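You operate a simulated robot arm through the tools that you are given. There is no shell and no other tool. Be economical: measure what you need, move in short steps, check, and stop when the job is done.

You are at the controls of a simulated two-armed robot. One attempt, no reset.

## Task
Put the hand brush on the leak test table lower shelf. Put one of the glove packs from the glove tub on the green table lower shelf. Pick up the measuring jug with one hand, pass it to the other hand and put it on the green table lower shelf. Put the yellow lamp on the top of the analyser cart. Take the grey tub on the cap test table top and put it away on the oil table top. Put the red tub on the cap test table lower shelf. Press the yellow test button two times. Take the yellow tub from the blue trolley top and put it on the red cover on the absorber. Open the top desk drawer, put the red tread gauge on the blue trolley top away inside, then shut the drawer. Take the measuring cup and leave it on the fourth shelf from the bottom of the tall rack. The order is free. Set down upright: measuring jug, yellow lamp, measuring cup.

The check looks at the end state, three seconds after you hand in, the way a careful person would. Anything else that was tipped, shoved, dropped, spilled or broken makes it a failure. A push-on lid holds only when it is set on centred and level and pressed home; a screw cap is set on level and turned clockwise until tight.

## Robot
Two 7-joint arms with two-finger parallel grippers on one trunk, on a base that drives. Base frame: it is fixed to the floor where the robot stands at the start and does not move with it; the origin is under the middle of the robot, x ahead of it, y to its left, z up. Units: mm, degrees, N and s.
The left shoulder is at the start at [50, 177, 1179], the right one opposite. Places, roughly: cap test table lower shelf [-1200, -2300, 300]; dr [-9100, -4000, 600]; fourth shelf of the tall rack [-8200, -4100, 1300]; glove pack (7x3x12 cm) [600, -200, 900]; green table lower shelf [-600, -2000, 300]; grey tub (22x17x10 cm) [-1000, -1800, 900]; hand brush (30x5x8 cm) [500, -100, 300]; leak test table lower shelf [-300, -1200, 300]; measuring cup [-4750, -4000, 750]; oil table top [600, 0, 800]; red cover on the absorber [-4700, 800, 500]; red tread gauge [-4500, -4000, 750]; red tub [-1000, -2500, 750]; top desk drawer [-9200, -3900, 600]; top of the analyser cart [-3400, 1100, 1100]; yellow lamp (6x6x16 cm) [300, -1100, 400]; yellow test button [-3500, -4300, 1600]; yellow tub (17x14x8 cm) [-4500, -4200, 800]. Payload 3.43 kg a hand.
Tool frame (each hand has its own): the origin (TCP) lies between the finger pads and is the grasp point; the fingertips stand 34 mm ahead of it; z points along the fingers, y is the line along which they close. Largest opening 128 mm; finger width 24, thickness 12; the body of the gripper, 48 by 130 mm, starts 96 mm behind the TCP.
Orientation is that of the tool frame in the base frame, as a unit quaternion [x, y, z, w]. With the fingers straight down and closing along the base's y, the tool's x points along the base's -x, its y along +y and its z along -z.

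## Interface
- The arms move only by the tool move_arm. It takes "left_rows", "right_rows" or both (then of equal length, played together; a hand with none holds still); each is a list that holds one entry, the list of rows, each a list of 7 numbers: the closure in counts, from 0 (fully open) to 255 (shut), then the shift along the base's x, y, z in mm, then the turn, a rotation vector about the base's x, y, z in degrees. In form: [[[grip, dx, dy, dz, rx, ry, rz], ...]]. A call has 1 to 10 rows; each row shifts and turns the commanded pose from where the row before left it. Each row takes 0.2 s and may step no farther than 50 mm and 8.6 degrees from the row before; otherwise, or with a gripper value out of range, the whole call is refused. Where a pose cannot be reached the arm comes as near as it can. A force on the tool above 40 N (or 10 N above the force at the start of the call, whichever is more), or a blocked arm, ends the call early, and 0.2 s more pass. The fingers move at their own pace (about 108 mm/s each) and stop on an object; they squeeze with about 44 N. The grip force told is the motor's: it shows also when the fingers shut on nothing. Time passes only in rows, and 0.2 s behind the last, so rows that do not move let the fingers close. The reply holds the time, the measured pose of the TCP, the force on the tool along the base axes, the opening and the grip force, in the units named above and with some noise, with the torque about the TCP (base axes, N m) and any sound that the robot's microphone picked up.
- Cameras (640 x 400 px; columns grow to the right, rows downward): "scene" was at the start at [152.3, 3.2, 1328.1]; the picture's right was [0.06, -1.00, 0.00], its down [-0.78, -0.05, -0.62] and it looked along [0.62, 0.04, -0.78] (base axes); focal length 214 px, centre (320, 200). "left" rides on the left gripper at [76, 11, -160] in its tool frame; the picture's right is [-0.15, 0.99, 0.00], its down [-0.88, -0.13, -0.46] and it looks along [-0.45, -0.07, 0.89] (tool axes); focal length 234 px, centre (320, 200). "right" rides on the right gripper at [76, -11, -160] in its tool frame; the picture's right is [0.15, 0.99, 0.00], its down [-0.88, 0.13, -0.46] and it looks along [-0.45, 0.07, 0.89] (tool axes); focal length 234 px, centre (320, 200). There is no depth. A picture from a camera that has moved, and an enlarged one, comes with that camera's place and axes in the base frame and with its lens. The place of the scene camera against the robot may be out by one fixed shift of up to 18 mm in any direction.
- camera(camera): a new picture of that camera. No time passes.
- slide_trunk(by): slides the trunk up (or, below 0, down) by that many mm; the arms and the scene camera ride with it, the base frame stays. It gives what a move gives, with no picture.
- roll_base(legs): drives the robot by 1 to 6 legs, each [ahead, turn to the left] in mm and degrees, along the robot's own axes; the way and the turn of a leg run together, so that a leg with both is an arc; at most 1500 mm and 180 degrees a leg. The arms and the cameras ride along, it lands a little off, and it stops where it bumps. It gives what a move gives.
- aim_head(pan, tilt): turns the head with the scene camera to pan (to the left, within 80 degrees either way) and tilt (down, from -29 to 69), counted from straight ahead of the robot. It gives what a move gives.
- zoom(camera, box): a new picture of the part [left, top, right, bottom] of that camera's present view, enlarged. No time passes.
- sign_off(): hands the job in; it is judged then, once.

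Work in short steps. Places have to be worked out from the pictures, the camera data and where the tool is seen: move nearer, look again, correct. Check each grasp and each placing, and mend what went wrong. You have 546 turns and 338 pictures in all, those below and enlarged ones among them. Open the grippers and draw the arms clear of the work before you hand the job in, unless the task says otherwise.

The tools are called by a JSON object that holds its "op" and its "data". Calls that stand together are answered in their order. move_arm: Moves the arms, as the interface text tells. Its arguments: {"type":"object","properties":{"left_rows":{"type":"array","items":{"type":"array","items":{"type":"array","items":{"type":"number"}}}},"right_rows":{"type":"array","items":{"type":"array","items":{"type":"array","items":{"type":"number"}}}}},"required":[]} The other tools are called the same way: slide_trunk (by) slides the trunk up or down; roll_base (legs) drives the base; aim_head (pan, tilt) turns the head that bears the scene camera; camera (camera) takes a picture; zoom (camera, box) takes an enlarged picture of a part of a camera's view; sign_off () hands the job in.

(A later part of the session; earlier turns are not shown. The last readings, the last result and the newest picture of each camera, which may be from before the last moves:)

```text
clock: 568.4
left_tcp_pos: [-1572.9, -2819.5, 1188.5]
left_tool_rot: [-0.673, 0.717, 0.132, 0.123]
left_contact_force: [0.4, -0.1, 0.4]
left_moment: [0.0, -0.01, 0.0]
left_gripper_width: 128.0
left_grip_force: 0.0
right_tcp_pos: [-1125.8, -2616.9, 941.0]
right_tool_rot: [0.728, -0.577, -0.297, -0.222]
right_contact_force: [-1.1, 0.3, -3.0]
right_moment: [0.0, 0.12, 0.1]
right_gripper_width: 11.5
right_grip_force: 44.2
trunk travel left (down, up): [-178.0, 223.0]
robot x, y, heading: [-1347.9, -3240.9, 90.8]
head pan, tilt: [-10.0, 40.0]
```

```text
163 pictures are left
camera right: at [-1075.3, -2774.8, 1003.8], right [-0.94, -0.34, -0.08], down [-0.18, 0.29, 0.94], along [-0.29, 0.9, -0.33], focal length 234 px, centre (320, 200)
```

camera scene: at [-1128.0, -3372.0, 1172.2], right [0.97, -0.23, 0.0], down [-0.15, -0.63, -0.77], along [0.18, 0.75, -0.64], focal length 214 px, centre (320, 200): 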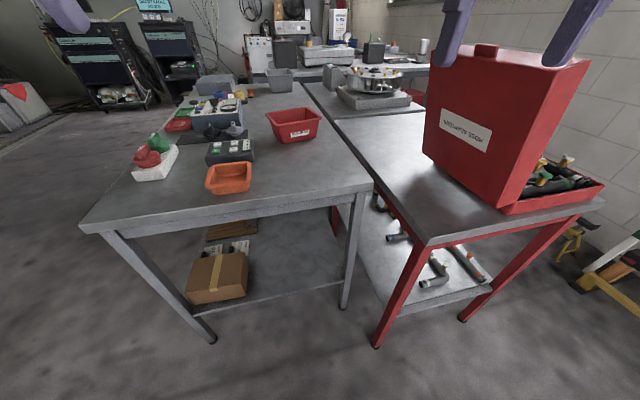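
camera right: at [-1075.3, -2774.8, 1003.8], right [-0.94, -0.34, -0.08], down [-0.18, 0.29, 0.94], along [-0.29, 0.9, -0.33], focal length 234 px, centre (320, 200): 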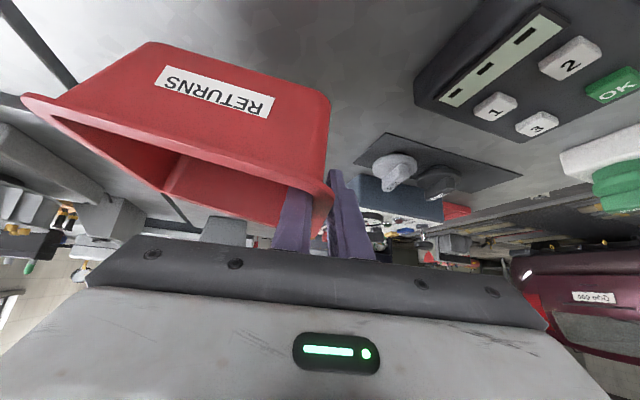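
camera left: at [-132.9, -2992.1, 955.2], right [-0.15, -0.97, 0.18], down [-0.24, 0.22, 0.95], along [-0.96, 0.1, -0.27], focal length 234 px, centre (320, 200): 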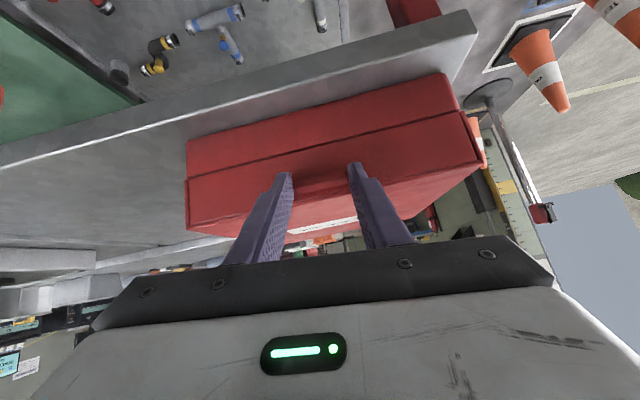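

Red tub lifted. Raising, backing the robot out, and going to the right-side column tool-down.

{"op": "move_arm", "data": {"right_rows": [[[255, 0, -10, 30, 0, 0, 0], [255, 0, -20, 30, 0, 0, 0], [255, 0, -30, 10, 0, 0, 0], [255, 0, -40, 0, 0, 0, 0]]]}}

{"op": "roll_base", "data": {"legs": [[-380, 0]]}}

{"op": "move_arm", "data": {"right_rows": [[[255, 20, -35, 0, -5.5, 0, -1.5], [255, 22, -38, 0, -5.5, 0, -1.5], [255, 22, -38, 0, -5.5, 0, -1.5], [255, 22, -38, 0, -5.5, 0, -1.5], [255, 22, -38, 0, -5.5, 0, -1.5], [255, 22, -30, -5, -5.5, 0, -1.5], [255, 22, -20, -10, -5.5, 0, -1.5], [255, 22, 0, -10, -5.5, 0, -1.5]]]}}

{"op": "aim_head", "data": {"pan": -45, "tilt": 40}}

{"op": "camera", "data": {"camera": "scene"}}

```text
clock: 569.4
left_tcp_pos: [-1572.9, -2818.8, 1188.1]
left_tool_rot: [-0.673, 0.717, 0.132, 0.123]
left_contact_force: [-0.2, -0.3, 0.2]
left_moment: [0.01, -0.01, -0.01]
left_gripper_width: 127.9
left_grip_force: 0.0
right_tcp_pos: [-1123.9, -2717.1, 1014.9]
right_tool_rot: [0.727, -0.576, -0.298, -0.223]
right_contact_force: [-0.5, 0.0, -1.7]
right_moment: [0.01, 0.15, 0.11]
right_gripper_width: 11.2
right_grip_force: 43.5
trunk travel left (down, up): [-178.0, 223.0]
robot x, y, heading: [-1344.4, -3238.3, 90.5]
head pan, tilt: [-10.0, 40.0]
```

```text
clock: 571.9
left_tcp_pos: [-1567.1, -3202.9, 1188.3]
left_tool_rot: [-0.67, 0.72, 0.13, 0.123]
left_contact_force: [0.2, 0.7, 0.5]
left_moment: [0.0, -0.02, -0.01]
left_gripper_width: 127.8
left_grip_force: 0.1
right_tcp_pos: [-1118.0, -3102.8, 1014.4]
right_tool_rot: [0.726, -0.579, -0.297, -0.224]
right_contact_force: [-0.7, -0.2, -2.4]
right_moment: [0.4, 0.05, 0.36]
right_gripper_width: 10.2
right_grip_force: 43.6
trunk travel left (down, up): [-178.0, 223.0]
robot x, y, heading: [-1342.4, -3622.6, 90.1]
head pan, tilt: [-10.0, 40.0]
```

```text
clock: 573.7
left_tcp_pos: [-1567.8, -3204.3, 1187.5]
left_tool_rot: [-0.67, 0.72, 0.132, 0.124]
left_contact_force: [0.2, -0.4, 0.8]
left_moment: [0.0, 0.04, -0.01]
left_gripper_width: 128.0
left_grip_force: 0.2
right_tcp_pos: [-943.1, -3337.8, 987.8]
right_tool_rot: [-0.694, 0.719, 0.034, -0.036]
right_contact_force: [0.3, 0.3, -1.4]
right_moment: [0.05, 0.03, 0.07]
right_gripper_width: 10.6
right_grip_force: 43.8
trunk travel left (down, up): [-178.0, 223.0]
robot x, y, heading: [-1346.4, -3621.1, 90.1]
head pan, tilt: [-10.0, 40.0]
```

```text
clock: 574.7
left_tcp_pos: [-1565.9, -3203.3, 1188.2]
left_tool_rot: [-0.67, 0.72, 0.13, 0.124]
left_contact_force: [-0.1, -0.1, 0.1]
left_moment: [-0.02, 0.01, 0.02]
left_gripper_width: 128.1
left_grip_force: 0.1
right_tcp_pos: [-944.4, -3338.8, 989.0]
right_tool_rot: [-0.694, 0.718, 0.034, -0.034]
right_contact_force: [0.9, 1.4, -1.2]
right_moment: [0.1, 0.03, 0.1]
right_gripper_width: 10.4
right_grip_force: 44.6
trunk travel left (down, up): [-178.0, 223.0]
robot x, y, heading: [-1342.4, -3621.9, 90.4]
head pan, tilt: [-45.0, 40.0]
```

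```text
162 pictures are left
camera scene: at [-1277.8, -3493.9, 1172.1], right [0.71, -0.7, 0.0], down [-0.45, -0.46, -0.77], along [0.54, 0.55, -0.64], focal length 214 px, centre (320, 200)
```

scene: 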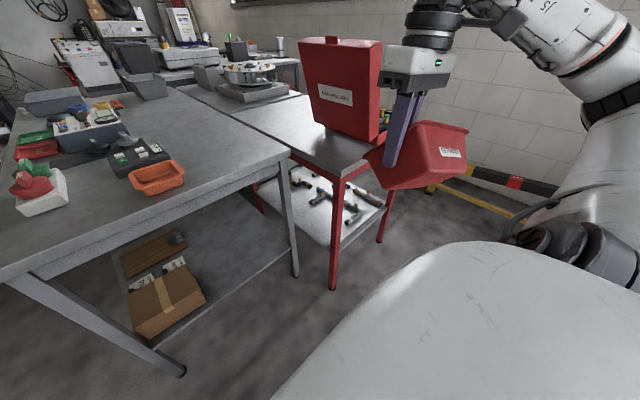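

Continuing to the column and down through the flip.

{"op": "move_arm", "data": {"right_rows": [[[255, 20, -40, 0, 0, 0, 0], [255, 25, -40, 0, 0, 0, 0], [255, 25, -40, 0, 0, 0, 0], [255, 0, 0, -45, 0, 0, 0], [255, 0, 0, -45, 0, 0, 0], [255, 0, 0, -45, 0, 0, 0], [255, 0, 0, -45, 0, 0, 0], [255, 0, 0, -45, 0, 0, 0], [255, 0, 0, -45, 0, 0, 0], [255, 0, 0, -45, 0, 0, 0]]]}}

{"op": "move_arm", "data": {"right_rows": [[[255, 0, 0, -45, 0, 0, 0], [255, 0, 0, -45, 0, 0, 0], [255, 0, 0, -30, 0, 0, 0]]]}}

```text
clock: 576.9
left_tcp_pos: [-1566.5, -3203.3, 1188.1]
left_tool_rot: [-0.67, 0.72, 0.131, 0.123]
left_contact_force: [-0.7, -0.3, -0.2]
left_moment: [-0.03, 0.0, 0.03]
left_gripper_width: 128.0
left_grip_force: 0.0
right_tcp_pos: [-889.1, -3446.4, 664.7]
right_tool_rot: [-0.693, 0.719, 0.034, -0.034]
right_contact_force: [-0.2, 0.3, -2.0]
right_moment: [0.07, 0.05, 0.03]
right_gripper_width: 10.3
right_grip_force: 44.6
right hand out of reach, approached as far as the arm can: row 8
trunk travel left (down, up): [-178.0, 223.0]
robot x, y, heading: [-1343.5, -3624.7, 90.5]
head pan, tilt: [-45.0, 40.0]
```

```text
clock: 577.7
left_tcp_pos: [-1566.1, -3203.4, 1187.7]
left_tool_rot: [-0.67, 0.72, 0.131, 0.123]
left_contact_force: [-0.1, 0.5, 0.4]
left_moment: [-0.02, 0.0, -0.01]
left_gripper_width: 128.2
left_grip_force: 0.0
right_tcp_pos: [-891.1, -3444.3, 544.9]
right_tool_rot: [-0.694, 0.718, 0.035, -0.035]
right_contact_force: [-0.2, 0.6, -1.3]
right_moment: [0.04, 0.08, 0.02]
right_gripper_width: 10.9
right_grip_force: 44.8
trunk travel left (down, up): [-178.0, 223.0]
robot x, y, heading: [-1344.5, -3623.9, 90.2]
head pan, tilt: [-45.0, 40.0]
```

Flipped low. Pitching forward and reaching ahead; then checking the tub's attitude.

{"op": "move_arm", "data": {"right_rows": [[[255, -4, 30, 0, 5.6, 0, 0], [255, -4, 30, 0, 5.6, 0, 0], [255, -4, 30, 0, 5.6, 0, 0], [255, -4, 30, 0, 5.6, 0, 0], [255, -4, 30, 0, 5.6, 0, 0], [255, -4, 30, 0, 5.6, 0, 0], [255, -4, 30, 0, 5.6, 0, 0], [255, -4, 30, 0, 5.6, 0, 0]]]}}

{"op": "aim_head", "data": {"pan": -25, "tilt": 50}}

{"op": "camera", "data": {"camera": "scene"}}

{"op": "camera", "data": {"camera": "right"}}

```text
clock: 579.5
left_tcp_pos: [-1566.8, -3202.2, 1187.2]
left_tool_rot: [-0.67, 0.72, 0.132, 0.123]
left_contact_force: [0.0, 0.2, 0.3]
left_moment: [-0.03, 0.0, 0.03]
left_gripper_width: 128.0
left_grip_force: 0.1
right_tcp_pos: [-935.3, -3215.2, 540.2]
right_tool_rot: [0.671, -0.647, -0.295, -0.207]
right_contact_force: [0.4, 0.2, -1.4]
right_moment: [0.04, -0.02, 0.06]
right_gripper_width: 10.5
right_grip_force: 43.8
right hand out of reach, approached as far as the arm can: row 6
trunk travel left (down, up): [-178.0, 223.0]
robot x, y, heading: [-1341.2, -3622.0, 90.4]
head pan, tilt: [-45.0, 40.0]
```

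```text
clock: 580.3
left_tcp_pos: [-1567.4, -3203.6, 1186.7]
left_tool_rot: [-0.671, 0.719, 0.131, 0.123]
left_contact_force: [-0.3, -0.1, -0.1]
left_moment: [0.04, 0.01, -0.03]
left_gripper_width: 128.0
left_grip_force: 0.1
right_tcp_pos: [-934.7, -3216.1, 540.8]
right_tool_rot: [0.672, -0.647, -0.296, -0.207]
right_contact_force: [-0.7, 0.8, -1.1]
right_moment: [0.03, 0.04, 0.03]
right_gripper_width: 10.6
right_grip_force: 44.5
trunk travel left (down, up): [-178.0, 223.0]
robot x, y, heading: [-1344.8, -3622.5, 90.3]
head pan, tilt: [-25.0, 50.0]
```

```text
161 pictures are left
camera scene: at [-1305.3, -3484.4, 1158.0], right [0.91, -0.42, 0.0], down [-0.32, -0.7, -0.64], along [0.27, 0.58, -0.77], focal length 214 px, centre (320, 200)
```

scene: 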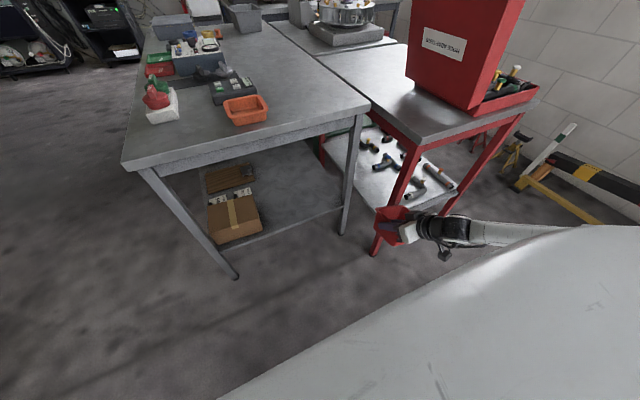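

```text
160 pictures are left
camera right: at [-905.3, -3377.5, 607.1], right [-0.98, -0.19, 0.01], down [-0.06, 0.35, 0.94], along [-0.18, 0.92, -0.35], focal length 234 px, centre (320, 200)
```

right: 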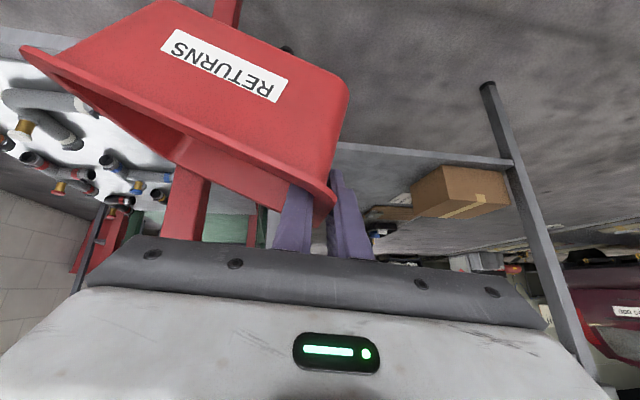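

The tub hangs close to the trolley's leg; backing off and shifting 300 west before approaching the shelf.

{"op": "roll_base", "data": {"legs": [[-180, 0], [0, 90], [300, 0], [0, -90]]}}

{"op": "move_arm", "data": {"right_rows": [[[255, 0, 0, 0, 0, -6, 0], [255, 0, 0, 0, 0, -6, 0], [255, 0, 0, 0, 0, -6, 0]]]}}

{"op": "camera", "data": {"camera": "right"}}

{"op": "camera", "data": {"camera": "scene"}}

```text
clock: 581.8
left_tcp_pos: [-1566.6, -3376.7, 1187.5]
left_tool_rot: [-0.671, 0.719, 0.131, 0.123]
left_contact_force: [0.3, -0.1, 0.0]
left_moment: [0.0, 0.04, -0.01]
left_gripper_width: 128.0
left_grip_force: 0.1
right_tcp_pos: [-934.6, -3389.9, 539.7]
right_tool_rot: [0.672, -0.647, -0.296, -0.207]
right_contact_force: [-2.6, -2.2, -1.5]
right_moment: [-0.67, 0.54, -0.45]
right_gripper_width: 10.7
right_grip_force: 44.2
trunk travel left (down, up): [-178.0, 223.0]
robot x, y, heading: [-1345.7, -3797.0, 90.3]
head pan, tilt: [-25.0, 50.0]
stopped in leg 1: the robot was blocked; the commanded pose is now the measured one
```

```text
clock: 582.6
left_tcp_pos: [-1567.2, -3377.6, 1187.3]
left_tool_rot: [-0.671, 0.719, 0.13, 0.124]
left_contact_force: [-0.3, -0.9, 0.7]
left_moment: [-0.01, 0.03, 0.03]
left_gripper_width: 128.1
left_grip_force: 0.3
right_tcp_pos: [-933.5, -3389.0, 540.2]
right_tool_rot: [0.711, -0.607, -0.187, -0.303]
right_contact_force: [0.1, -0.6, -1.7]
right_moment: [-0.04, 0.1, -0.03]
right_gripper_width: 10.7
right_grip_force: 44.1
trunk travel left (down, up): [-178.0, 223.0]
robot x, y, heading: [-1344.0, -3798.4, 90.4]
head pan, tilt: [-25.0, 50.0]
```

```text
159 pictures are left
camera right: at [-925.2, -3550.2, 613.9], right [-0.94, -0.19, -0.29], down [-0.34, 0.35, 0.87], along [-0.06, 0.92, -0.39], focal length 234 px, centre (320, 200)
```

right: 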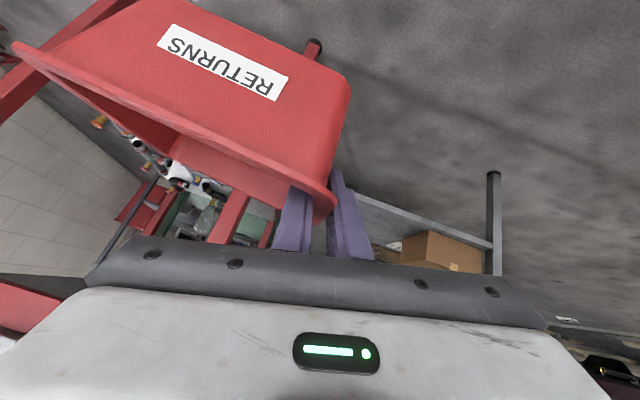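

```text
158 pictures are left
camera scene: at [-1304.8, -3657.3, 1158.0], right [0.91, -0.42, 0.0], down [-0.32, -0.7, -0.64], along [0.27, 0.58, -0.77], focal length 214 px, centre (320, 200)
```

scene: 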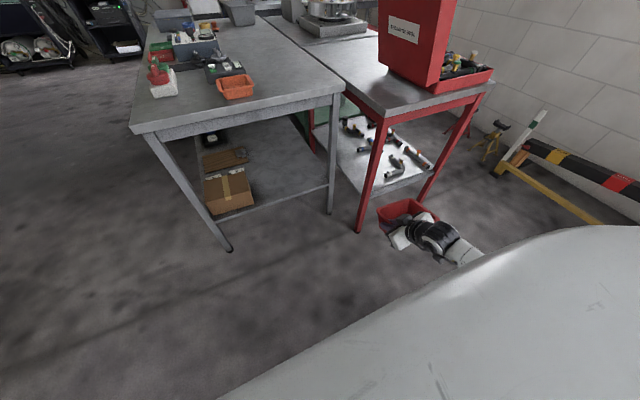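

My rear touched something (a cone?). Moving forward, then shifting west; I'll check the cones.

{"op": "roll_base", "data": {"legs": [[60, 0], [0, 90], [310, 0]]}}

{"op": "aim_head", "data": {"pan": 80, "tilt": 30}}

{"op": "camera", "data": {"camera": "scene"}}

```text
clock: 589.2
left_tcp_pos: [-2064.6, -3980.9, 1188.3]
left_tool_rot: [0.984, -0.02, -0.179, 0.009]
left_contact_force: [0.7, -0.3, -0.3]
left_moment: [0.0, 0.0, 0.01]
left_gripper_width: 128.0
left_grip_force: 0.0
right_tcp_pos: [-2068.6, -3349.6, 540.0]
right_tool_rot: [0.93, 0.087, -0.348, -0.076]
right_contact_force: [-0.5, -0.4, -1.2]
right_moment: [-0.1, 0.0, -0.02]
right_gripper_width: 11.0
right_grip_force: 43.9
trunk travel left (down, up): [-178.0, 223.0]
robot x, y, heading: [-1646.4, -3745.3, -177.9]
head pan, tilt: [-25.0, 50.0]
```

```text
clock: 591.0
left_tcp_pos: [-2062.7, -3981.2, 1189.4]
left_tool_rot: [0.983, -0.021, -0.181, 0.009]
left_contact_force: [0.8, 0.7, -0.2]
left_moment: [0.01, 0.0, -0.01]
left_gripper_width: 127.9
left_grip_force: 0.1
right_tcp_pos: [-2068.8, -3349.3, 540.1]
right_tool_rot: [0.931, 0.087, -0.347, -0.077]
right_contact_force: [0.0, 0.1, -1.6]
right_moment: [-0.16, 0.01, 0.01]
right_gripper_width: 11.2
right_grip_force: 43.9
trunk travel left (down, up): [-178.0, 223.0]
robot x, y, heading: [-1651.2, -3748.5, -178.1]
head pan, tilt: [80.0, 30.0]
```

```text
157 pictures are left
camera scene: at [-1725.6, -3839.5, 1187.5], right [-0.99, 0.14, 0.0], down [0.07, 0.49, -0.87], along [-0.12, -0.86, -0.5], focal length 214 px, centre (320, 200)
```

scene: 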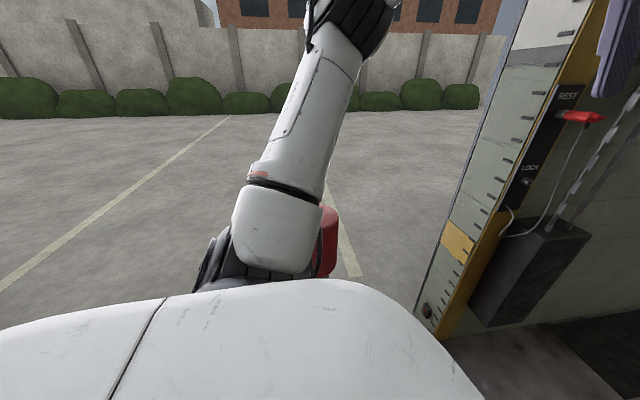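

Can't see the cones from here; will check later. Turning back north to the table.

{"op": "roll_base", "data": {"legs": [[0, -92]]}}

{"op": "aim_head", "data": {"pan": -25, "tilt": 45}}

{"op": "roll_base", "data": {"legs": [[330, 0]]}}

{"op": "camera", "data": {"camera": "scene"}}

{"op": "camera", "data": {"camera": "right"}}

```text
clock: 595.3
left_tcp_pos: [-1867.0, -3323.4, 1188.5]
left_tool_rot: [-0.666, 0.724, 0.13, 0.124]
left_contact_force: [0.9, 0.9, -0.2]
left_moment: [0.01, 0.04, -0.01]
left_gripper_width: 128.2
left_grip_force: 0.1
right_tcp_pos: [-1236.0, -3345.0, 541.1]
right_tool_rot: [0.707, -0.611, -0.186, -0.304]
right_contact_force: [0.3, 1.0, -1.2]
right_moment: [0.03, 0.09, -0.02]
right_gripper_width: 11.4
right_grip_force: 43.6
trunk travel left (down, up): [-178.0, 223.0]
robot x, y, heading: [-1650.2, -3747.1, 89.5]
head pan, tilt: [80.0, 30.0]
```

```text
clock: 597.1
left_tcp_pos: [-1867.0, -3324.6, 1187.5]
left_tool_rot: [-0.666, 0.724, 0.131, 0.124]
left_contact_force: [0.4, 0.1, -0.9]
left_moment: [0.03, 0.01, -0.02]
left_gripper_width: 128.1
left_grip_force: 0.0
right_tcp_pos: [-1235.8, -3343.9, 539.8]
right_tool_rot: [0.707, -0.611, -0.186, -0.304]
right_contact_force: [0.4, 0.3, -1.7]
right_moment: [0.11, 0.14, 0.13]
right_gripper_width: 11.4
right_grip_force: 44.0
trunk travel left (down, up): [-178.0, 223.0]
robot x, y, heading: [-1647.1, -3745.0, 89.4]
head pan, tilt: [-25.0, 45.0]
```

```text
clock: 599.3
left_tcp_pos: [-1868.2, -2995.0, 1188.8]
left_tool_rot: [-0.668, 0.722, 0.131, 0.124]
left_contact_force: [0.4, -0.2, 0.1]
left_moment: [0.01, 0.02, 0.0]
left_gripper_width: 128.4
left_grip_force: 0.1
right_tcp_pos: [-1237.4, -3010.9, 540.1]
right_tool_rot: [0.708, -0.609, -0.187, -0.304]
right_contact_force: [0.9, -0.4, -1.1]
right_moment: [0.05, 0.13, 0.03]
right_gripper_width: 11.5
right_grip_force: 43.8
trunk travel left (down, up): [-178.0, 223.0]
robot x, y, heading: [-1649.1, -3417.2, 89.5]
head pan, tilt: [-25.0, 45.0]
```

```text
156 pictures are left
camera scene: at [-1607.2, -3273.0, 1164.8], right [0.91, -0.42, 0.0], down [-0.3, -0.64, -0.71], along [0.3, 0.64, -0.71], focal length 214 px, centre (320, 200)
```

scene: 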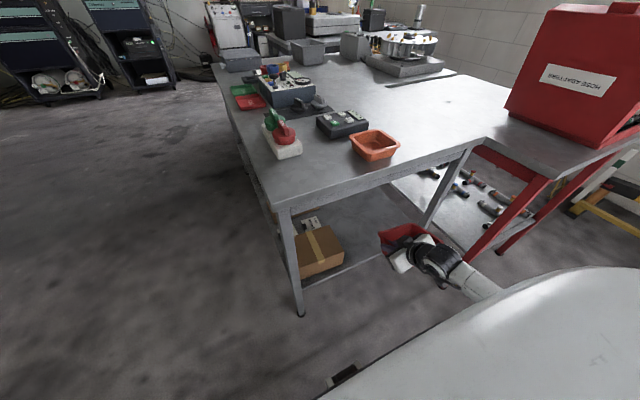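

```text
155 pictures are left
camera right: at [-1229.2, -3172.8, 613.3], right [-0.94, -0.18, -0.29], down [-0.34, 0.35, 0.87], along [-0.06, 0.92, -0.39], focal length 234 px, centre (320, 200)
```

right: 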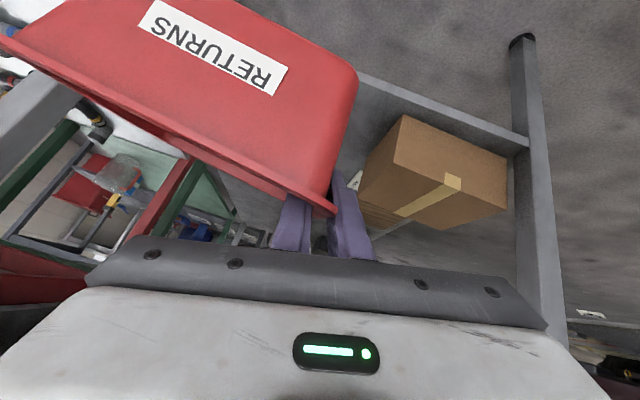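

Tub is in front of the free shelf area. Shifting the hand 45 east, down 60, then driving in 250.

{"op": "move_arm", "data": {"right_rows": [[[255, 15, 0, -20, 0, 0, 0], [255, 15, 0, -20, 0, 0, 0], [255, 15, 0, -20, 0, 0, 0]]]}}

{"op": "roll_base", "data": {"legs": [[190, 0]]}}

{"op": "camera", "data": {"camera": "right"}}

{"op": "camera", "data": {"camera": "scene"}}

```text
clock: 600.1
left_tcp_pos: [-1868.0, -2994.6, 1188.1]
left_tool_rot: [-0.668, 0.722, 0.131, 0.123]
left_contact_force: [-0.5, 0.5, -0.4]
left_moment: [0.02, -0.02, 0.0]
left_gripper_width: 127.7
left_grip_force: 0.0
right_tcp_pos: [-1193.3, -3012.4, 482.3]
right_tool_rot: [0.708, -0.61, -0.187, -0.303]
right_contact_force: [-0.1, 0.9, -2.4]
right_moment: [0.04, 0.11, -0.04]
right_gripper_width: 11.5
right_grip_force: 44.0
trunk travel left (down, up): [-178.0, 223.0]
robot x, y, heading: [-1646.1, -3413.0, 90.3]
head pan, tilt: [-25.0, 45.0]
```

```text
clock: 601.6
left_tcp_pos: [-1867.0, -2806.0, 1188.1]
left_tool_rot: [-0.668, 0.722, 0.129, 0.124]
left_contact_force: [0.3, 0.1, -0.1]
left_moment: [0.01, 0.03, -0.03]
left_gripper_width: 127.9
left_grip_force: 0.1
right_tcp_pos: [-1191.1, -2827.0, 482.2]
right_tool_rot: [0.708, -0.61, -0.187, -0.303]
right_contact_force: [0.3, 1.2, -2.1]
right_moment: [0.29, -0.11, 0.31]
right_gripper_width: 11.5
right_grip_force: 43.5
trunk travel left (down, up): [-178.0, 223.0]
robot x, y, heading: [-1647.6, -3227.4, 89.7]
head pan, tilt: [-25.0, 45.0]
```

```text
154 pictures are left
camera right: at [-1183.5, -2988.0, 555.2], right [-0.94, -0.18, -0.29], down [-0.34, 0.35, 0.87], along [-0.05, 0.92, -0.39], focal length 234 px, centre (320, 200)
```

right: 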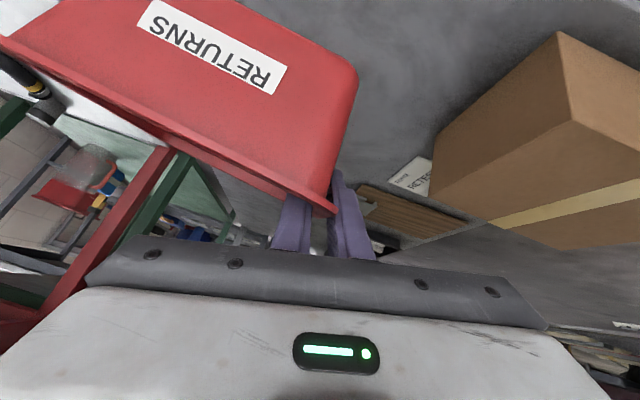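

```text
153 pictures are left
camera scene: at [-1606.6, -3086.3, 1164.8], right [0.91, -0.42, 0.0], down [-0.3, -0.64, -0.71], along [0.3, 0.64, -0.71], focal length 214 px, centre (320, 200)
```

scene: 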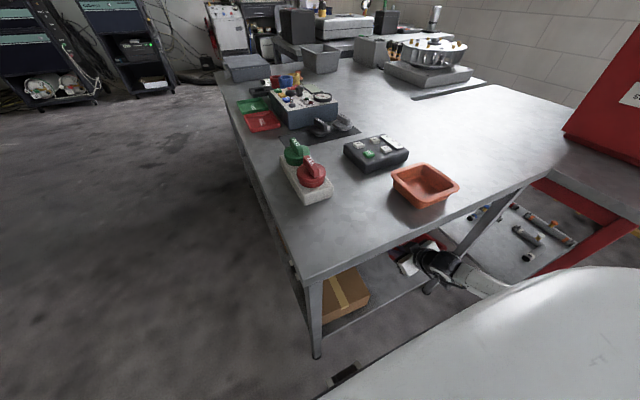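

Extending 90 deeper and lowering until contact.

{"op": "move_arm", "data": {"right_rows": [[[255, 0, 30, -12, 0, 0, 0], [255, 0, 30, -12, 0, 0, 0], [255, 0, 30, -12, 0, 0, 0], [255, 0, 0, -12, 0, 0, 0], [255, 0, 0, -10, 0, 0, 0], [255, 0, 0, -8, 0, 0, 0], [255, 0, 0, -8, 0, 0, 0]]]}}

```text
clock: 603.2
left_tcp_pos: [-1868.1, -2807.2, 1188.7]
left_tool_rot: [-0.667, 0.723, 0.131, 0.123]
left_contact_force: [1.3, -0.4, -0.1]
left_moment: [-0.01, -0.02, 0.03]
left_gripper_width: 128.2
left_grip_force: 0.1
right_tcp_pos: [-1190.6, -2735.8, 407.2]
right_tool_rot: [0.708, -0.61, -0.187, -0.304]
right_contact_force: [-0.2, 1.4, -1.7]
right_moment: [0.0, 0.11, 0.03]
right_gripper_width: 11.4
right_grip_force: 43.8
trunk travel left (down, up): [-178.0, 223.0]
robot x, y, heading: [-1648.7, -3227.8, 89.8]
head pan, tilt: [-25.0, 45.0]
```

{"op": "move_arm", "data": {"right_rows": [[[255, 0, 0, -8, 0, 0, 0], [255, 0, 0, -6, 0, 0, 0], [255, 0, 0, -6, 0, 0, 0], [255, 0, 0, -6, 0, 0, 0], [255, 0, 0, -5, 0, 0, 0]]]}}

{"op": "camera", "data": {"camera": "right"}}

```text
clock: 604.5
left_tcp_pos: [-1868.0, -2805.2, 1188.6]
left_tool_rot: [-0.667, 0.722, 0.131, 0.124]
left_contact_force: [0.7, 0.9, 0.3]
left_moment: [-0.01, 0.01, -0.01]
left_gripper_width: 128.0
left_grip_force: 0.1
right_tcp_pos: [-1191.2, -2736.5, 377.4]
right_tool_rot: [0.707, -0.611, -0.186, -0.304]
right_contact_force: [0.3, 0.5, 0.9]
right_moment: [-0.1, -0.26, -0.22]
right_gripper_width: 11.4
right_grip_force: 43.7
trunk travel left (down, up): [-178.0, 223.0]
robot x, y, heading: [-1649.1, -3227.7, 90.1]
head pan, tilt: [-25.0, 45.0]
```

```text
152 pictures are left
camera right: at [-1182.7, -2898.0, 450.3], right [-0.94, -0.18, -0.29], down [-0.34, 0.35, 0.87], along [-0.05, 0.92, -0.39], focal length 234 px, centre (320, 200)
```

right: 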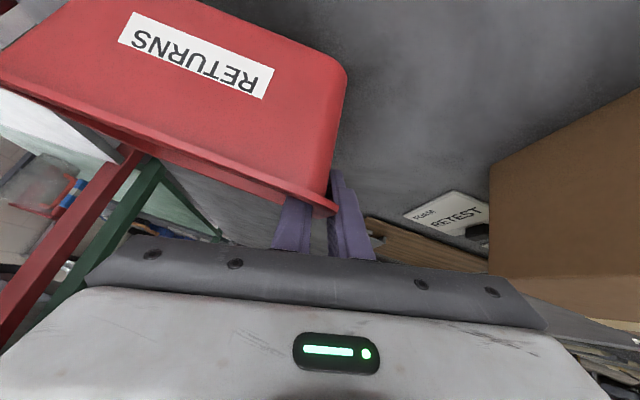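

Contact begins. Lowering a little more then opening.

{"op": "move_arm", "data": {"right_rows": [[[255, 0, 0, -6, 0, 0, 0], [255, 0, 0, -6, 0, 0, 0], [255, 0, 0, -5, 0, 0, 0], [255, 0, 0, -5, 0, 0, 0]]]}}

{"op": "move_arm", "data": {"right_rows": [[[220, 0, 0, 0, 0, 0, 0], [190, 0, 0, 0, 0, 0, 0], [160, 0, 0, 0, 0, 0, 0], [130, 0, 0, 0, 0, 0, 0]]]}}

{"op": "camera", "data": {"camera": "right"}}

```text
clock: 605.5
left_tcp_pos: [-1869.9, -2809.6, 1188.6]
left_tool_rot: [-0.667, 0.722, 0.131, 0.126]
left_contact_force: [0.8, -0.4, 0.3]
left_moment: [0.0, 0.01, -0.01]
left_gripper_width: 128.1
left_grip_force: 0.1
right_tcp_pos: [-1187.6, -2735.7, 358.0]
right_tool_rot: [0.708, -0.609, -0.186, -0.306]
right_contact_force: [0.6, -5.0, 25.8]
right_moment: [0.63, -0.19, -0.04]
right_gripper_width: 12.0
right_grip_force: 44.3
trunk travel left (down, up): [-178.0, 223.0]
robot x, y, heading: [-1652.8, -3227.8, 89.5]
head pan, tilt: [-25.0, 45.0]
```

```text
clock: 606.5
left_tcp_pos: [-1867.9, -2807.3, 1188.7]
left_tool_rot: [-0.667, 0.722, 0.132, 0.125]
left_contact_force: [0.2, -0.1, 0.2]
left_moment: [0.0, 0.01, -0.04]
left_gripper_width: 128.2
left_grip_force: 0.1
right_tcp_pos: [-1190.6, -2736.4, 354.8]
right_tool_rot: [0.708, -0.61, -0.187, -0.304]
right_contact_force: [-0.2, -0.5, 0.6]
right_moment: [0.0, 0.03, -0.03]
right_gripper_width: 62.7
right_grip_force: 0.1
trunk travel left (down, up): [-178.0, 223.0]
robot x, y, heading: [-1645.1, -3230.9, 89.7]
head pan, tilt: [-25.0, 45.0]
```

```text
151 pictures are left
camera right: at [-1183.0, -2897.5, 428.6], right [-0.94, -0.18, -0.29], down [-0.34, 0.35, 0.87], along [-0.05, 0.92, -0.39], focal length 234 px, centre (320, 200)
```

right: 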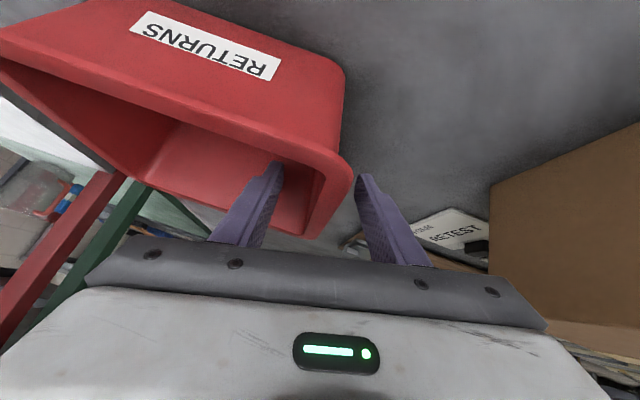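

Tub rests on the shelf. Withdrawing along the tool axis, then backing.

{"op": "move_arm", "data": {"right_rows": [[[130, -4, -25, 28, 0, 0, 0], [130, -4, -25, 28, 0, 0, 0], [130, -4, -25, 20, 0, 0, 0]]]}}

{"op": "roll_base", "data": {"legs": [[-250, 0]]}}

{"op": "camera", "data": {"camera": "right"}}

```text
clock: 607.2
left_tcp_pos: [-1868.8, -2807.6, 1188.4]
left_tool_rot: [-0.667, 0.723, 0.131, 0.124]
left_contact_force: [0.5, -0.1, 0.4]
left_moment: [-0.03, 0.0, 0.0]
left_gripper_width: 127.9
left_grip_force: 0.1
right_tcp_pos: [-1203.2, -2812.5, 433.1]
right_tool_rot: [0.708, -0.61, -0.186, -0.304]
right_contact_force: [-0.1, 0.0, 0.0]
right_moment: [0.02, 0.02, 0.0]
right_gripper_width: 63.0
right_grip_force: 0.1
trunk travel left (down, up): [-178.0, 223.0]
robot x, y, heading: [-1645.2, -3226.6, 90.0]
head pan, tilt: [-25.0, 45.0]
```

```text
clock: 609.1
left_tcp_pos: [-1866.9, -3054.9, 1188.3]
left_tool_rot: [-0.665, 0.724, 0.13, 0.125]
left_contact_force: [0.2, -0.5, 0.8]
left_moment: [-0.01, -0.01, 0.0]
left_gripper_width: 128.0
left_grip_force: 0.1
right_tcp_pos: [-1204.3, -3063.0, 431.3]
right_tool_rot: [0.706, -0.612, -0.185, -0.305]
right_contact_force: [-0.5, 0.3, 0.0]
right_moment: [0.0, 0.03, 0.04]
right_gripper_width: 62.7
right_grip_force: 0.1
trunk travel left (down, up): [-178.0, 223.0]
robot x, y, heading: [-1651.6, -3478.5, 89.7]
head pan, tilt: [-25.0, 45.0]
```

```text
150 pictures are left
camera right: at [-1196.2, -3225.2, 505.0], right [-0.94, -0.17, -0.29], down [-0.34, 0.35, 0.87], along [-0.05, 0.92, -0.39], focal length 234 px, centre (320, 200)
```

right: 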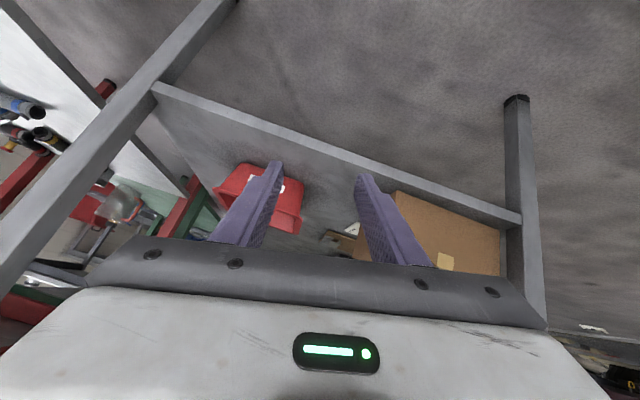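

Red tub done. Restoring the right hand's orientation and flipping it up.

{"op": "move_arm", "data": {"right_rows": [[[60, 0, -20, 0, 0, 6, 0], [0, 0, -20, 0, 0, 6, 0], [0, 0, -20, 0, 0, 6, 0], [0, -3, -30, 5, -7, 0, 0], [0, -3, -30, 5, -7, 0, 0], [0, -3, -30, 5, -7, 0, 0], [0, -3, -30, 5, -7, 0, 0], [0, -3, -30, 5, -7, 0, 0], [0, -3, -30, 5, -7, 0, 0], [0, 0, -10, 5, -3, 0, 0]]]}}

{"op": "move_arm", "data": {"right_rows": [[[0, 5, 0, 45, 0, 0, 0], [0, 5, 0, 45, 0, 0, 0], [0, 5, 0, 45, 0, 0, 0], [0, 5, 0, 45, 0, 0, 0], [0, 5, 0, 45, 0, 0, 0], [0, 5, 0, 45, 0, 0, 0], [0, 5, 0, 45, 0, 0, 0], [0, 5, 0, 45, 0, 0, 0], [0, 10, 0, 45, 0, 0, 0], [0, 10, 0, 45, 0, 0, 0]]]}}

{"op": "move_arm", "data": {"right_rows": [[[0, 15, 10, 40, 0, 0, 0], [0, 10, 20, 40, 0, 0, 0], [0, 0, 30, 30, 0, 0, 0], [0, -30, 30, 20, 0, 0, 0], [0, -35, 30, 0, 0, 0, 0], [0, -35, 30, 0, 0, 0, 0], [0, -35, 30, 0, 0, 0, 0]]]}}

```text
clock: 611.3
left_tcp_pos: [-1867.5, -3055.1, 1188.0]
left_tool_rot: [-0.666, 0.724, 0.129, 0.124]
left_contact_force: [-0.3, 0.5, 0.3]
left_moment: [-0.03, 0.01, -0.01]
left_gripper_width: 128.0
left_grip_force: 0.1
right_tcp_pos: [-1218.7, -3314.6, 467.6]
right_tool_rot: [-0.695, 0.716, 0.022, -0.066]
right_contact_force: [0.1, 0.2, 1.1]
right_moment: [0.03, -0.05, -0.04]
right_gripper_width: 127.9
right_grip_force: 0.1
trunk travel left (down, up): [-178.0, 223.0]
robot x, y, heading: [-1648.8, -3476.5, 89.5]
head pan, tilt: [-25.0, 45.0]
```

```text
clock: 613.5
left_tcp_pos: [-1866.8, -3055.1, 1187.7]
left_tool_rot: [-0.666, 0.724, 0.13, 0.124]
left_contact_force: [1.5, -0.4, 0.7]
left_moment: [-0.03, 0.02, 0.01]
left_gripper_width: 128.0
left_grip_force: 0.0
right_tcp_pos: [-1159.7, -3313.5, 915.7]
right_tool_rot: [-0.696, 0.715, 0.022, -0.066]
right_contact_force: [0.8, -0.6, -0.4]
right_moment: [0.02, -0.01, 0.02]
right_gripper_width: 128.0
right_grip_force: 0.0
trunk travel left (down, up): [-178.0, 223.0]
robot x, y, heading: [-1650.0, -3478.6, 89.3]
head pan, tilt: [-25.0, 45.0]
```

```text
clock: 615.1
left_tcp_pos: [-1867.9, -3053.3, 1187.2]
left_tool_rot: [-0.665, 0.724, 0.13, 0.125]
left_contact_force: [0.0, -0.6, -1.7]
left_moment: [-0.03, -0.01, 0.02]
left_gripper_width: 128.1
left_grip_force: 0.0
right_tcp_pos: [-1291.4, -3125.1, 1041.0]
right_tool_rot: [-0.696, 0.715, 0.021, -0.067]
right_contact_force: [-0.3, 0.1, -1.0]
right_moment: [-0.01, -0.01, 0.02]
right_gripper_width: 128.2
right_grip_force: 0.1
right hand out of reach, approached as far as the arm can: row 1, 2
trunk travel left (down, up): [-178.0, 223.0]
robot x, y, heading: [-1650.6, -3478.1, 89.7]
head pan, tilt: [-25.0, 45.0]
```

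Right arm high. Driving around to the north-west corner of the cap-test table for the grey tub.

{"op": "roll_base", "data": {"legs": [[0, 21], [730, 0], [0, -20], [1350, 0], [0, -65], [400, 0]]}}

{"op": "roll_base", "data": {"legs": [[0, -115]]}}

{"op": "aim_head", "data": {"pan": 30, "tilt": 35}}

{"op": "camera", "data": {"camera": "scene"}}

```text
clock: 632.5
left_tcp_pos: [-1322.7, -891.4, 1189.3]
left_tool_rot: [-0.194, 0.964, 0.046, 0.174]
left_contact_force: [0.1, 0.6, 0.1]
left_moment: [0.0, 0.0, 0.02]
left_gripper_width: 128.1
left_grip_force: 0.0
right_tcp_pos: [-1118.4, -1435.4, 1041.0]
right_tool_rot: [-0.224, 0.972, 0.053, -0.046]
right_contact_force: [-0.4, -0.2, 0.1]
right_moment: [0.0, 0.01, 0.0]
right_gripper_width: 128.0
right_grip_force: 0.1
trunk travel left (down, up): [-178.0, 223.0]
robot x, y, heading: [-1596.8, -1282.6, 27.0]
head pan, tilt: [-25.0, 45.0]
```

```text
clock: 637.6
left_tcp_pos: [-1355.1, -1689.1, 1188.6]
left_tool_rot: [0.703, 0.687, -0.122, 0.135]
left_contact_force: [0.1, -0.3, -0.4]
left_moment: [0.01, -0.02, -0.01]
left_gripper_width: 128.0
left_grip_force: 0.2
right_tcp_pos: [-1933.9, -1654.4, 1041.1]
right_tool_rot: [0.693, 0.717, 0.067, 0.02]
right_contact_force: [-0.1, -0.8, -0.2]
right_moment: [0.0, 0.0, -0.03]
right_gripper_width: 128.0
right_grip_force: 0.0
trunk travel left (down, up): [-178.0, 223.0]
robot x, y, heading: [-1594.6, -1280.8, -87.1]
head pan, tilt: [-25.0, 45.0]
```

```text
clock: 638.9
left_tcp_pos: [-1353.9, -1688.8, 1187.4]
left_tool_rot: [0.704, 0.687, -0.121, 0.134]
left_contact_force: [-0.2, 0.3, 0.2]
left_moment: [-0.01, -0.01, 0.02]
left_gripper_width: 128.0
left_grip_force: 0.1
right_tcp_pos: [-1932.6, -1653.1, 1041.6]
right_tool_rot: [0.693, 0.717, 0.067, 0.02]
right_contact_force: [-0.7, 0.5, -0.6]
right_moment: [0.0, 0.01, 0.05]
right_gripper_width: 128.0
right_grip_force: 0.1
trunk travel left (down, up): [-178.0, 223.0]
robot x, y, heading: [-1595.6, -1280.0, -87.1]
head pan, tilt: [30.0, 35.0]
```

```text
149 pictures are left
camera scene: at [-1538.0, -1425.1, 1179.7], right [-0.84, -0.54, 0.0], down [-0.31, 0.48, -0.82], along [0.45, -0.69, -0.57], focal length 214 px, centre (320, 200)
```

scene: 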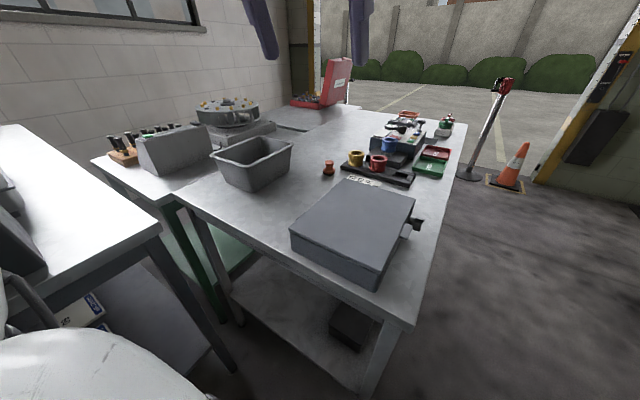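

Tub spans about x −1105…−885, y −1951…−1781. There's room to come closer: shifting 280 east and facing south.

{"op": "roll_base", "data": {"legs": [[0, 87], [275, 0], [0, -90]]}}

{"op": "move_arm", "data": {"left_rows": [[[60, -3, -12, -20, 4, 0, 0], [60, -3, -12, -20, 4, 0, 0], [60, -3, -12, -20, 4, 0, 0], [60, -3, -12, -20, 4, 0, 0], [60, -3, -12, -20, 4, 0, 0]]]}}

{"op": "camera", "data": {"camera": "left"}}

```text
clock: 648.6
left_tcp_pos: [-1120.1, -1682.6, 1198.5]
left_tool_rot: [0.723, 0.665, -0.118, 0.145]
left_contact_force: [-0.1, -0.6, 1.1]
left_moment: [-0.01, -0.01, -0.05]
left_gripper_width: 128.2
left_grip_force: 0.1
right_tcp_pos: [-1691.0, -1622.2, 1037.0]
right_tool_rot: [0.71, 0.7, 0.07, 0.033]
right_contact_force: [-0.1, 0.5, -0.3]
right_moment: [-0.03, -0.02, 0.03]
right_gripper_width: 127.9
right_grip_force: 0.1
trunk travel left (down, up): [-178.0, 223.0]
robot x, y, heading: [-1325.4, -1271.7, -89.5]
head pan, tilt: [30.0, 35.0]
stopped in leg 3: the robot was blocked; the commanded pose is now the measured one
```

```text
clock: 650.0
left_tcp_pos: [-1119.4, -1733.6, 1093.3]
left_tool_rot: [0.735, 0.677, 0.0, 0.021]
left_contact_force: [0.8, 0.0, 0.2]
left_moment: [0.01, 0.04, -0.03]
left_gripper_width: 97.9
left_grip_force: 0.1
left hand out of reach, approached as far as the arm can: row 3, 4, 5
right_tcp_pos: [-1695.2, -1622.6, 1035.8]
right_tool_rot: [0.71, 0.699, 0.073, 0.033]
right_contact_force: [-0.9, 0.5, 0.6]
right_moment: [0.05, 0.01, -0.02]
right_gripper_width: 127.9
right_grip_force: 0.0
trunk travel left (down, up): [-178.0, 223.0]
robot x, y, heading: [-1324.1, -1271.3, -90.0]
head pan, tilt: [30.0, 35.0]
stopped in row 5 (left hand): the arm was blocked; the commanded pose is now the measured one
```

```text
148 pictures are left
camera left: at [-1106.5, -1653.0, 1250.9], right [0.97, -0.23, 0.03], down [-0.22, -0.85, 0.48], along [-0.08, -0.47, -0.88], focal length 234 px, centre (320, 200)
```

left: 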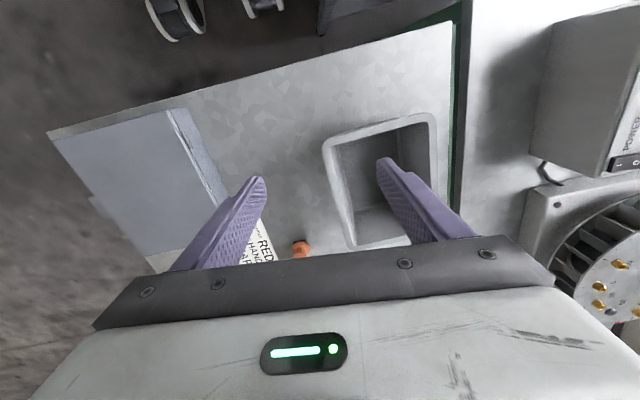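

Something blocked the left arm/base; looking at the left elbow side.

{"op": "aim_head", "data": {"pan": 75, "tilt": 25}}

{"op": "camera", "data": {"camera": "scene"}}

```text
clock: 651.2
left_tcp_pos: [-1119.7, -1733.1, 1091.8]
left_tool_rot: [0.735, 0.677, 0.001, 0.02]
left_contact_force: [-0.7, -0.4, -0.1]
left_moment: [0.02, 0.02, -0.01]
left_gripper_width: 98.0
left_grip_force: 0.1
right_tcp_pos: [-1696.8, -1623.7, 1032.7]
right_tool_rot: [0.711, 0.699, 0.073, 0.034]
right_contact_force: [-1.0, -0.9, -0.2]
right_moment: [0.0, 0.0, 0.01]
right_gripper_width: 128.1
right_grip_force: 0.0
trunk travel left (down, up): [-178.0, 223.0]
robot x, y, heading: [-1324.1, -1274.1, -89.9]
head pan, tilt: [75.0, 25.0]
```

```text
147 pictures are left
camera scene: at [-1251.3, -1360.6, 1198.1], right [-0.26, -0.97, 0.0], down [-0.38, 0.1, -0.92], along [0.89, -0.24, -0.4], focal length 214 px, centre (320, 200)
```

scene: 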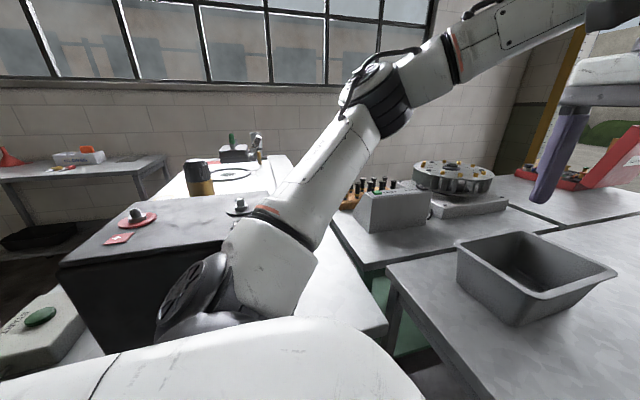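

The left upper arm rests against the black 12 V box. I turn back the way I came and retreat, to work from further west.

{"op": "roll_base", "data": {"legs": [[0, 30], [-170, 0]]}}

{"op": "camera", "data": {"camera": "scene"}}

```text
clock: 652.0
left_tcp_pos: [-1106.4, -1734.9, 1088.3]
left_tool_rot: [0.726, 0.687, 0.008, 0.021]
left_contact_force: [0.4, 0.7, -0.3]
left_moment: [-0.02, 0.01, 0.0]
left_gripper_width: 97.9
left_grip_force: 0.1
right_tcp_pos: [-1680.0, -1646.6, 1032.4]
right_tool_rot: [0.697, 0.712, 0.075, 0.028]
right_contact_force: [0.3, -0.5, 0.0]
right_moment: [-0.01, 0.0, -0.02]
right_gripper_width: 127.7
right_grip_force: 0.1
trunk travel left (down, up): [-178.0, 223.0]
robot x, y, heading: [-1327.0, -1275.8, -88.4]
head pan, tilt: [75.0, 25.0]
stopped in leg 1: the robot was blocked; the commanded pose is now the measured one
```

```text
146 pictures are left
camera scene: at [-1251.0, -1369.5, 1198.2], right [-0.23, -0.97, -0.01], down [-0.39, 0.1, -0.92], along [0.89, -0.21, -0.4], focal length 214 px, centre (320, 200)
```

scene: 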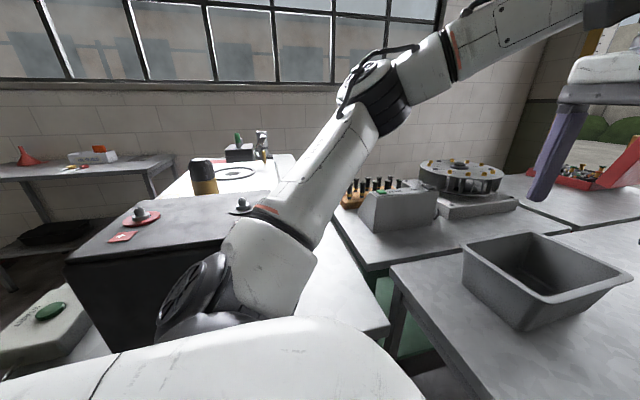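

It is wedged because I lowered the arm beside the box. Raising the left hand again by the reverse motion.

{"op": "move_arm", "data": {"left_rows": [[[60, 3, 12, 20, -4, 0, 0], [60, 3, 12, 20, -4, 0, 0], [60, 3, 12, 20, -4, 0, 0], [60, 0, 12, 20, -4, 0, 0], [60, 0, 12, 20, -4, 0, 0], [60, 0, 10, 30, 0, 0, 0]]]}}

{"op": "camera", "data": {"camera": "scene"}}

```text
clock: 653.4
left_tcp_pos: [-1088.4, -1664.5, 1216.3]
left_tool_rot: [0.712, 0.678, -0.116, 0.14]
left_contact_force: [-0.2, -0.7, -0.6]
left_moment: [-0.01, -0.04, 0.03]
left_gripper_width: 97.7
left_grip_force: 0.0
right_tcp_pos: [-1673.5, -1648.3, 1034.0]
right_tool_rot: [0.697, 0.713, 0.074, 0.025]
right_contact_force: [0.1, -0.5, -1.2]
right_moment: [0.0, 0.01, 0.0]
right_gripper_width: 128.0
right_grip_force: 0.1
trunk travel left (down, up): [-178.0, 223.0]
robot x, y, heading: [-1327.2, -1272.6, -87.9]
head pan, tilt: [75.0, 25.0]
```

```text
145 pictures are left
camera scene: at [-1240.7, -1369.6, 1196.3], right [-0.22, -0.97, -0.01], down [-0.4, 0.1, -0.91], along [0.89, -0.2, -0.41], focal length 214 px, centre (320, 200)
```

scene: 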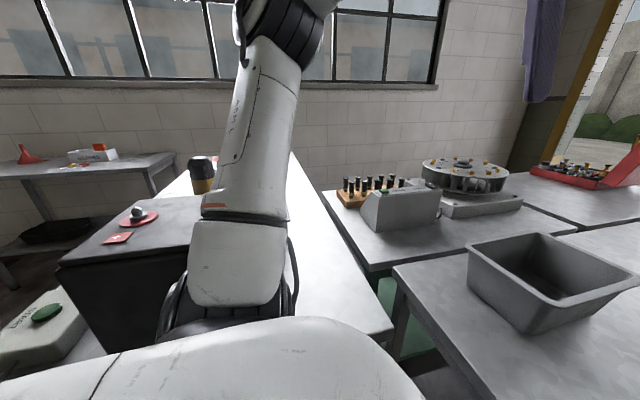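

Raising the trunk to bring the shoulder above the box, then retreating west.

{"op": "slide_trunk", "data": {"by": 200}}

{"op": "roll_base", "data": {"legs": [[0, -30]]}}

{"op": "camera", "data": {"camera": "scene"}}

```text
clock: 655.6
left_tcp_pos: [-1073.6, -1662.6, 1413.4]
left_tool_rot: [0.711, 0.679, -0.122, 0.136]
left_contact_force: [0.1, -0.1, -0.2]
left_moment: [0.04, 0.01, 0.01]
left_gripper_width: 97.8
left_grip_force: 0.2
right_tcp_pos: [-1662.3, -1644.8, 1240.7]
right_tool_rot: [0.697, 0.714, 0.066, 0.02]
right_contact_force: [-0.4, -0.4, -0.7]
right_moment: [0.01, -0.01, -0.02]
right_gripper_width: 127.7
right_grip_force: 0.1
trunk travel left (down, up): [-378.0, 23.0]
robot x, y, heading: [-1326.1, -1275.7, -88.1]
head pan, tilt: [75.0, 25.0]
```

```text
clock: 657.5
left_tcp_pos: [-1299.3, -1736.6, 1413.8]
left_tool_rot: [0.861, 0.474, -0.153, 0.099]
left_contact_force: [-0.2, -0.5, -0.9]
left_moment: [-0.01, -0.02, 0.01]
left_gripper_width: 97.7
left_grip_force: 0.0
right_tcp_pos: [-1800.4, -1429.1, 1241.4]
right_tool_rot: [0.857, 0.511, 0.058, 0.036]
right_contact_force: [-0.8, -0.5, 0.0]
right_moment: [-0.05, -0.02, -0.01]
right_gripper_width: 128.0
right_grip_force: 0.0
trunk travel left (down, up): [-378.0, 23.0]
robot x, y, heading: [-1327.2, -1275.5, -117.7]
head pan, tilt: [75.0, 25.0]
```

```text
144 pictures are left
camera scene: at [-1284.3, -1400.5, 1395.5], right [-0.68, -0.73, 0.0], down [-0.31, 0.29, -0.91], along [0.67, -0.61, -0.42], focal length 214 px, centre (320, 200)
```

scene: 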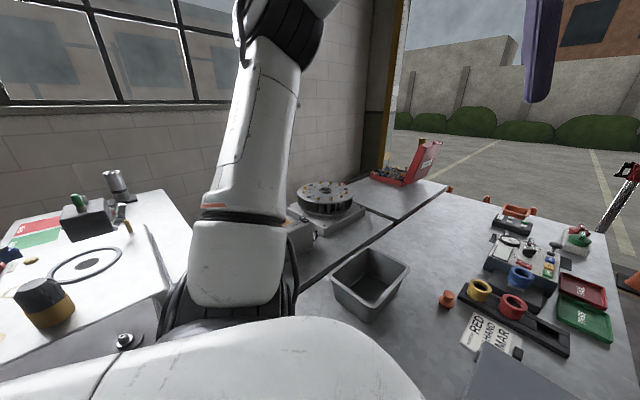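

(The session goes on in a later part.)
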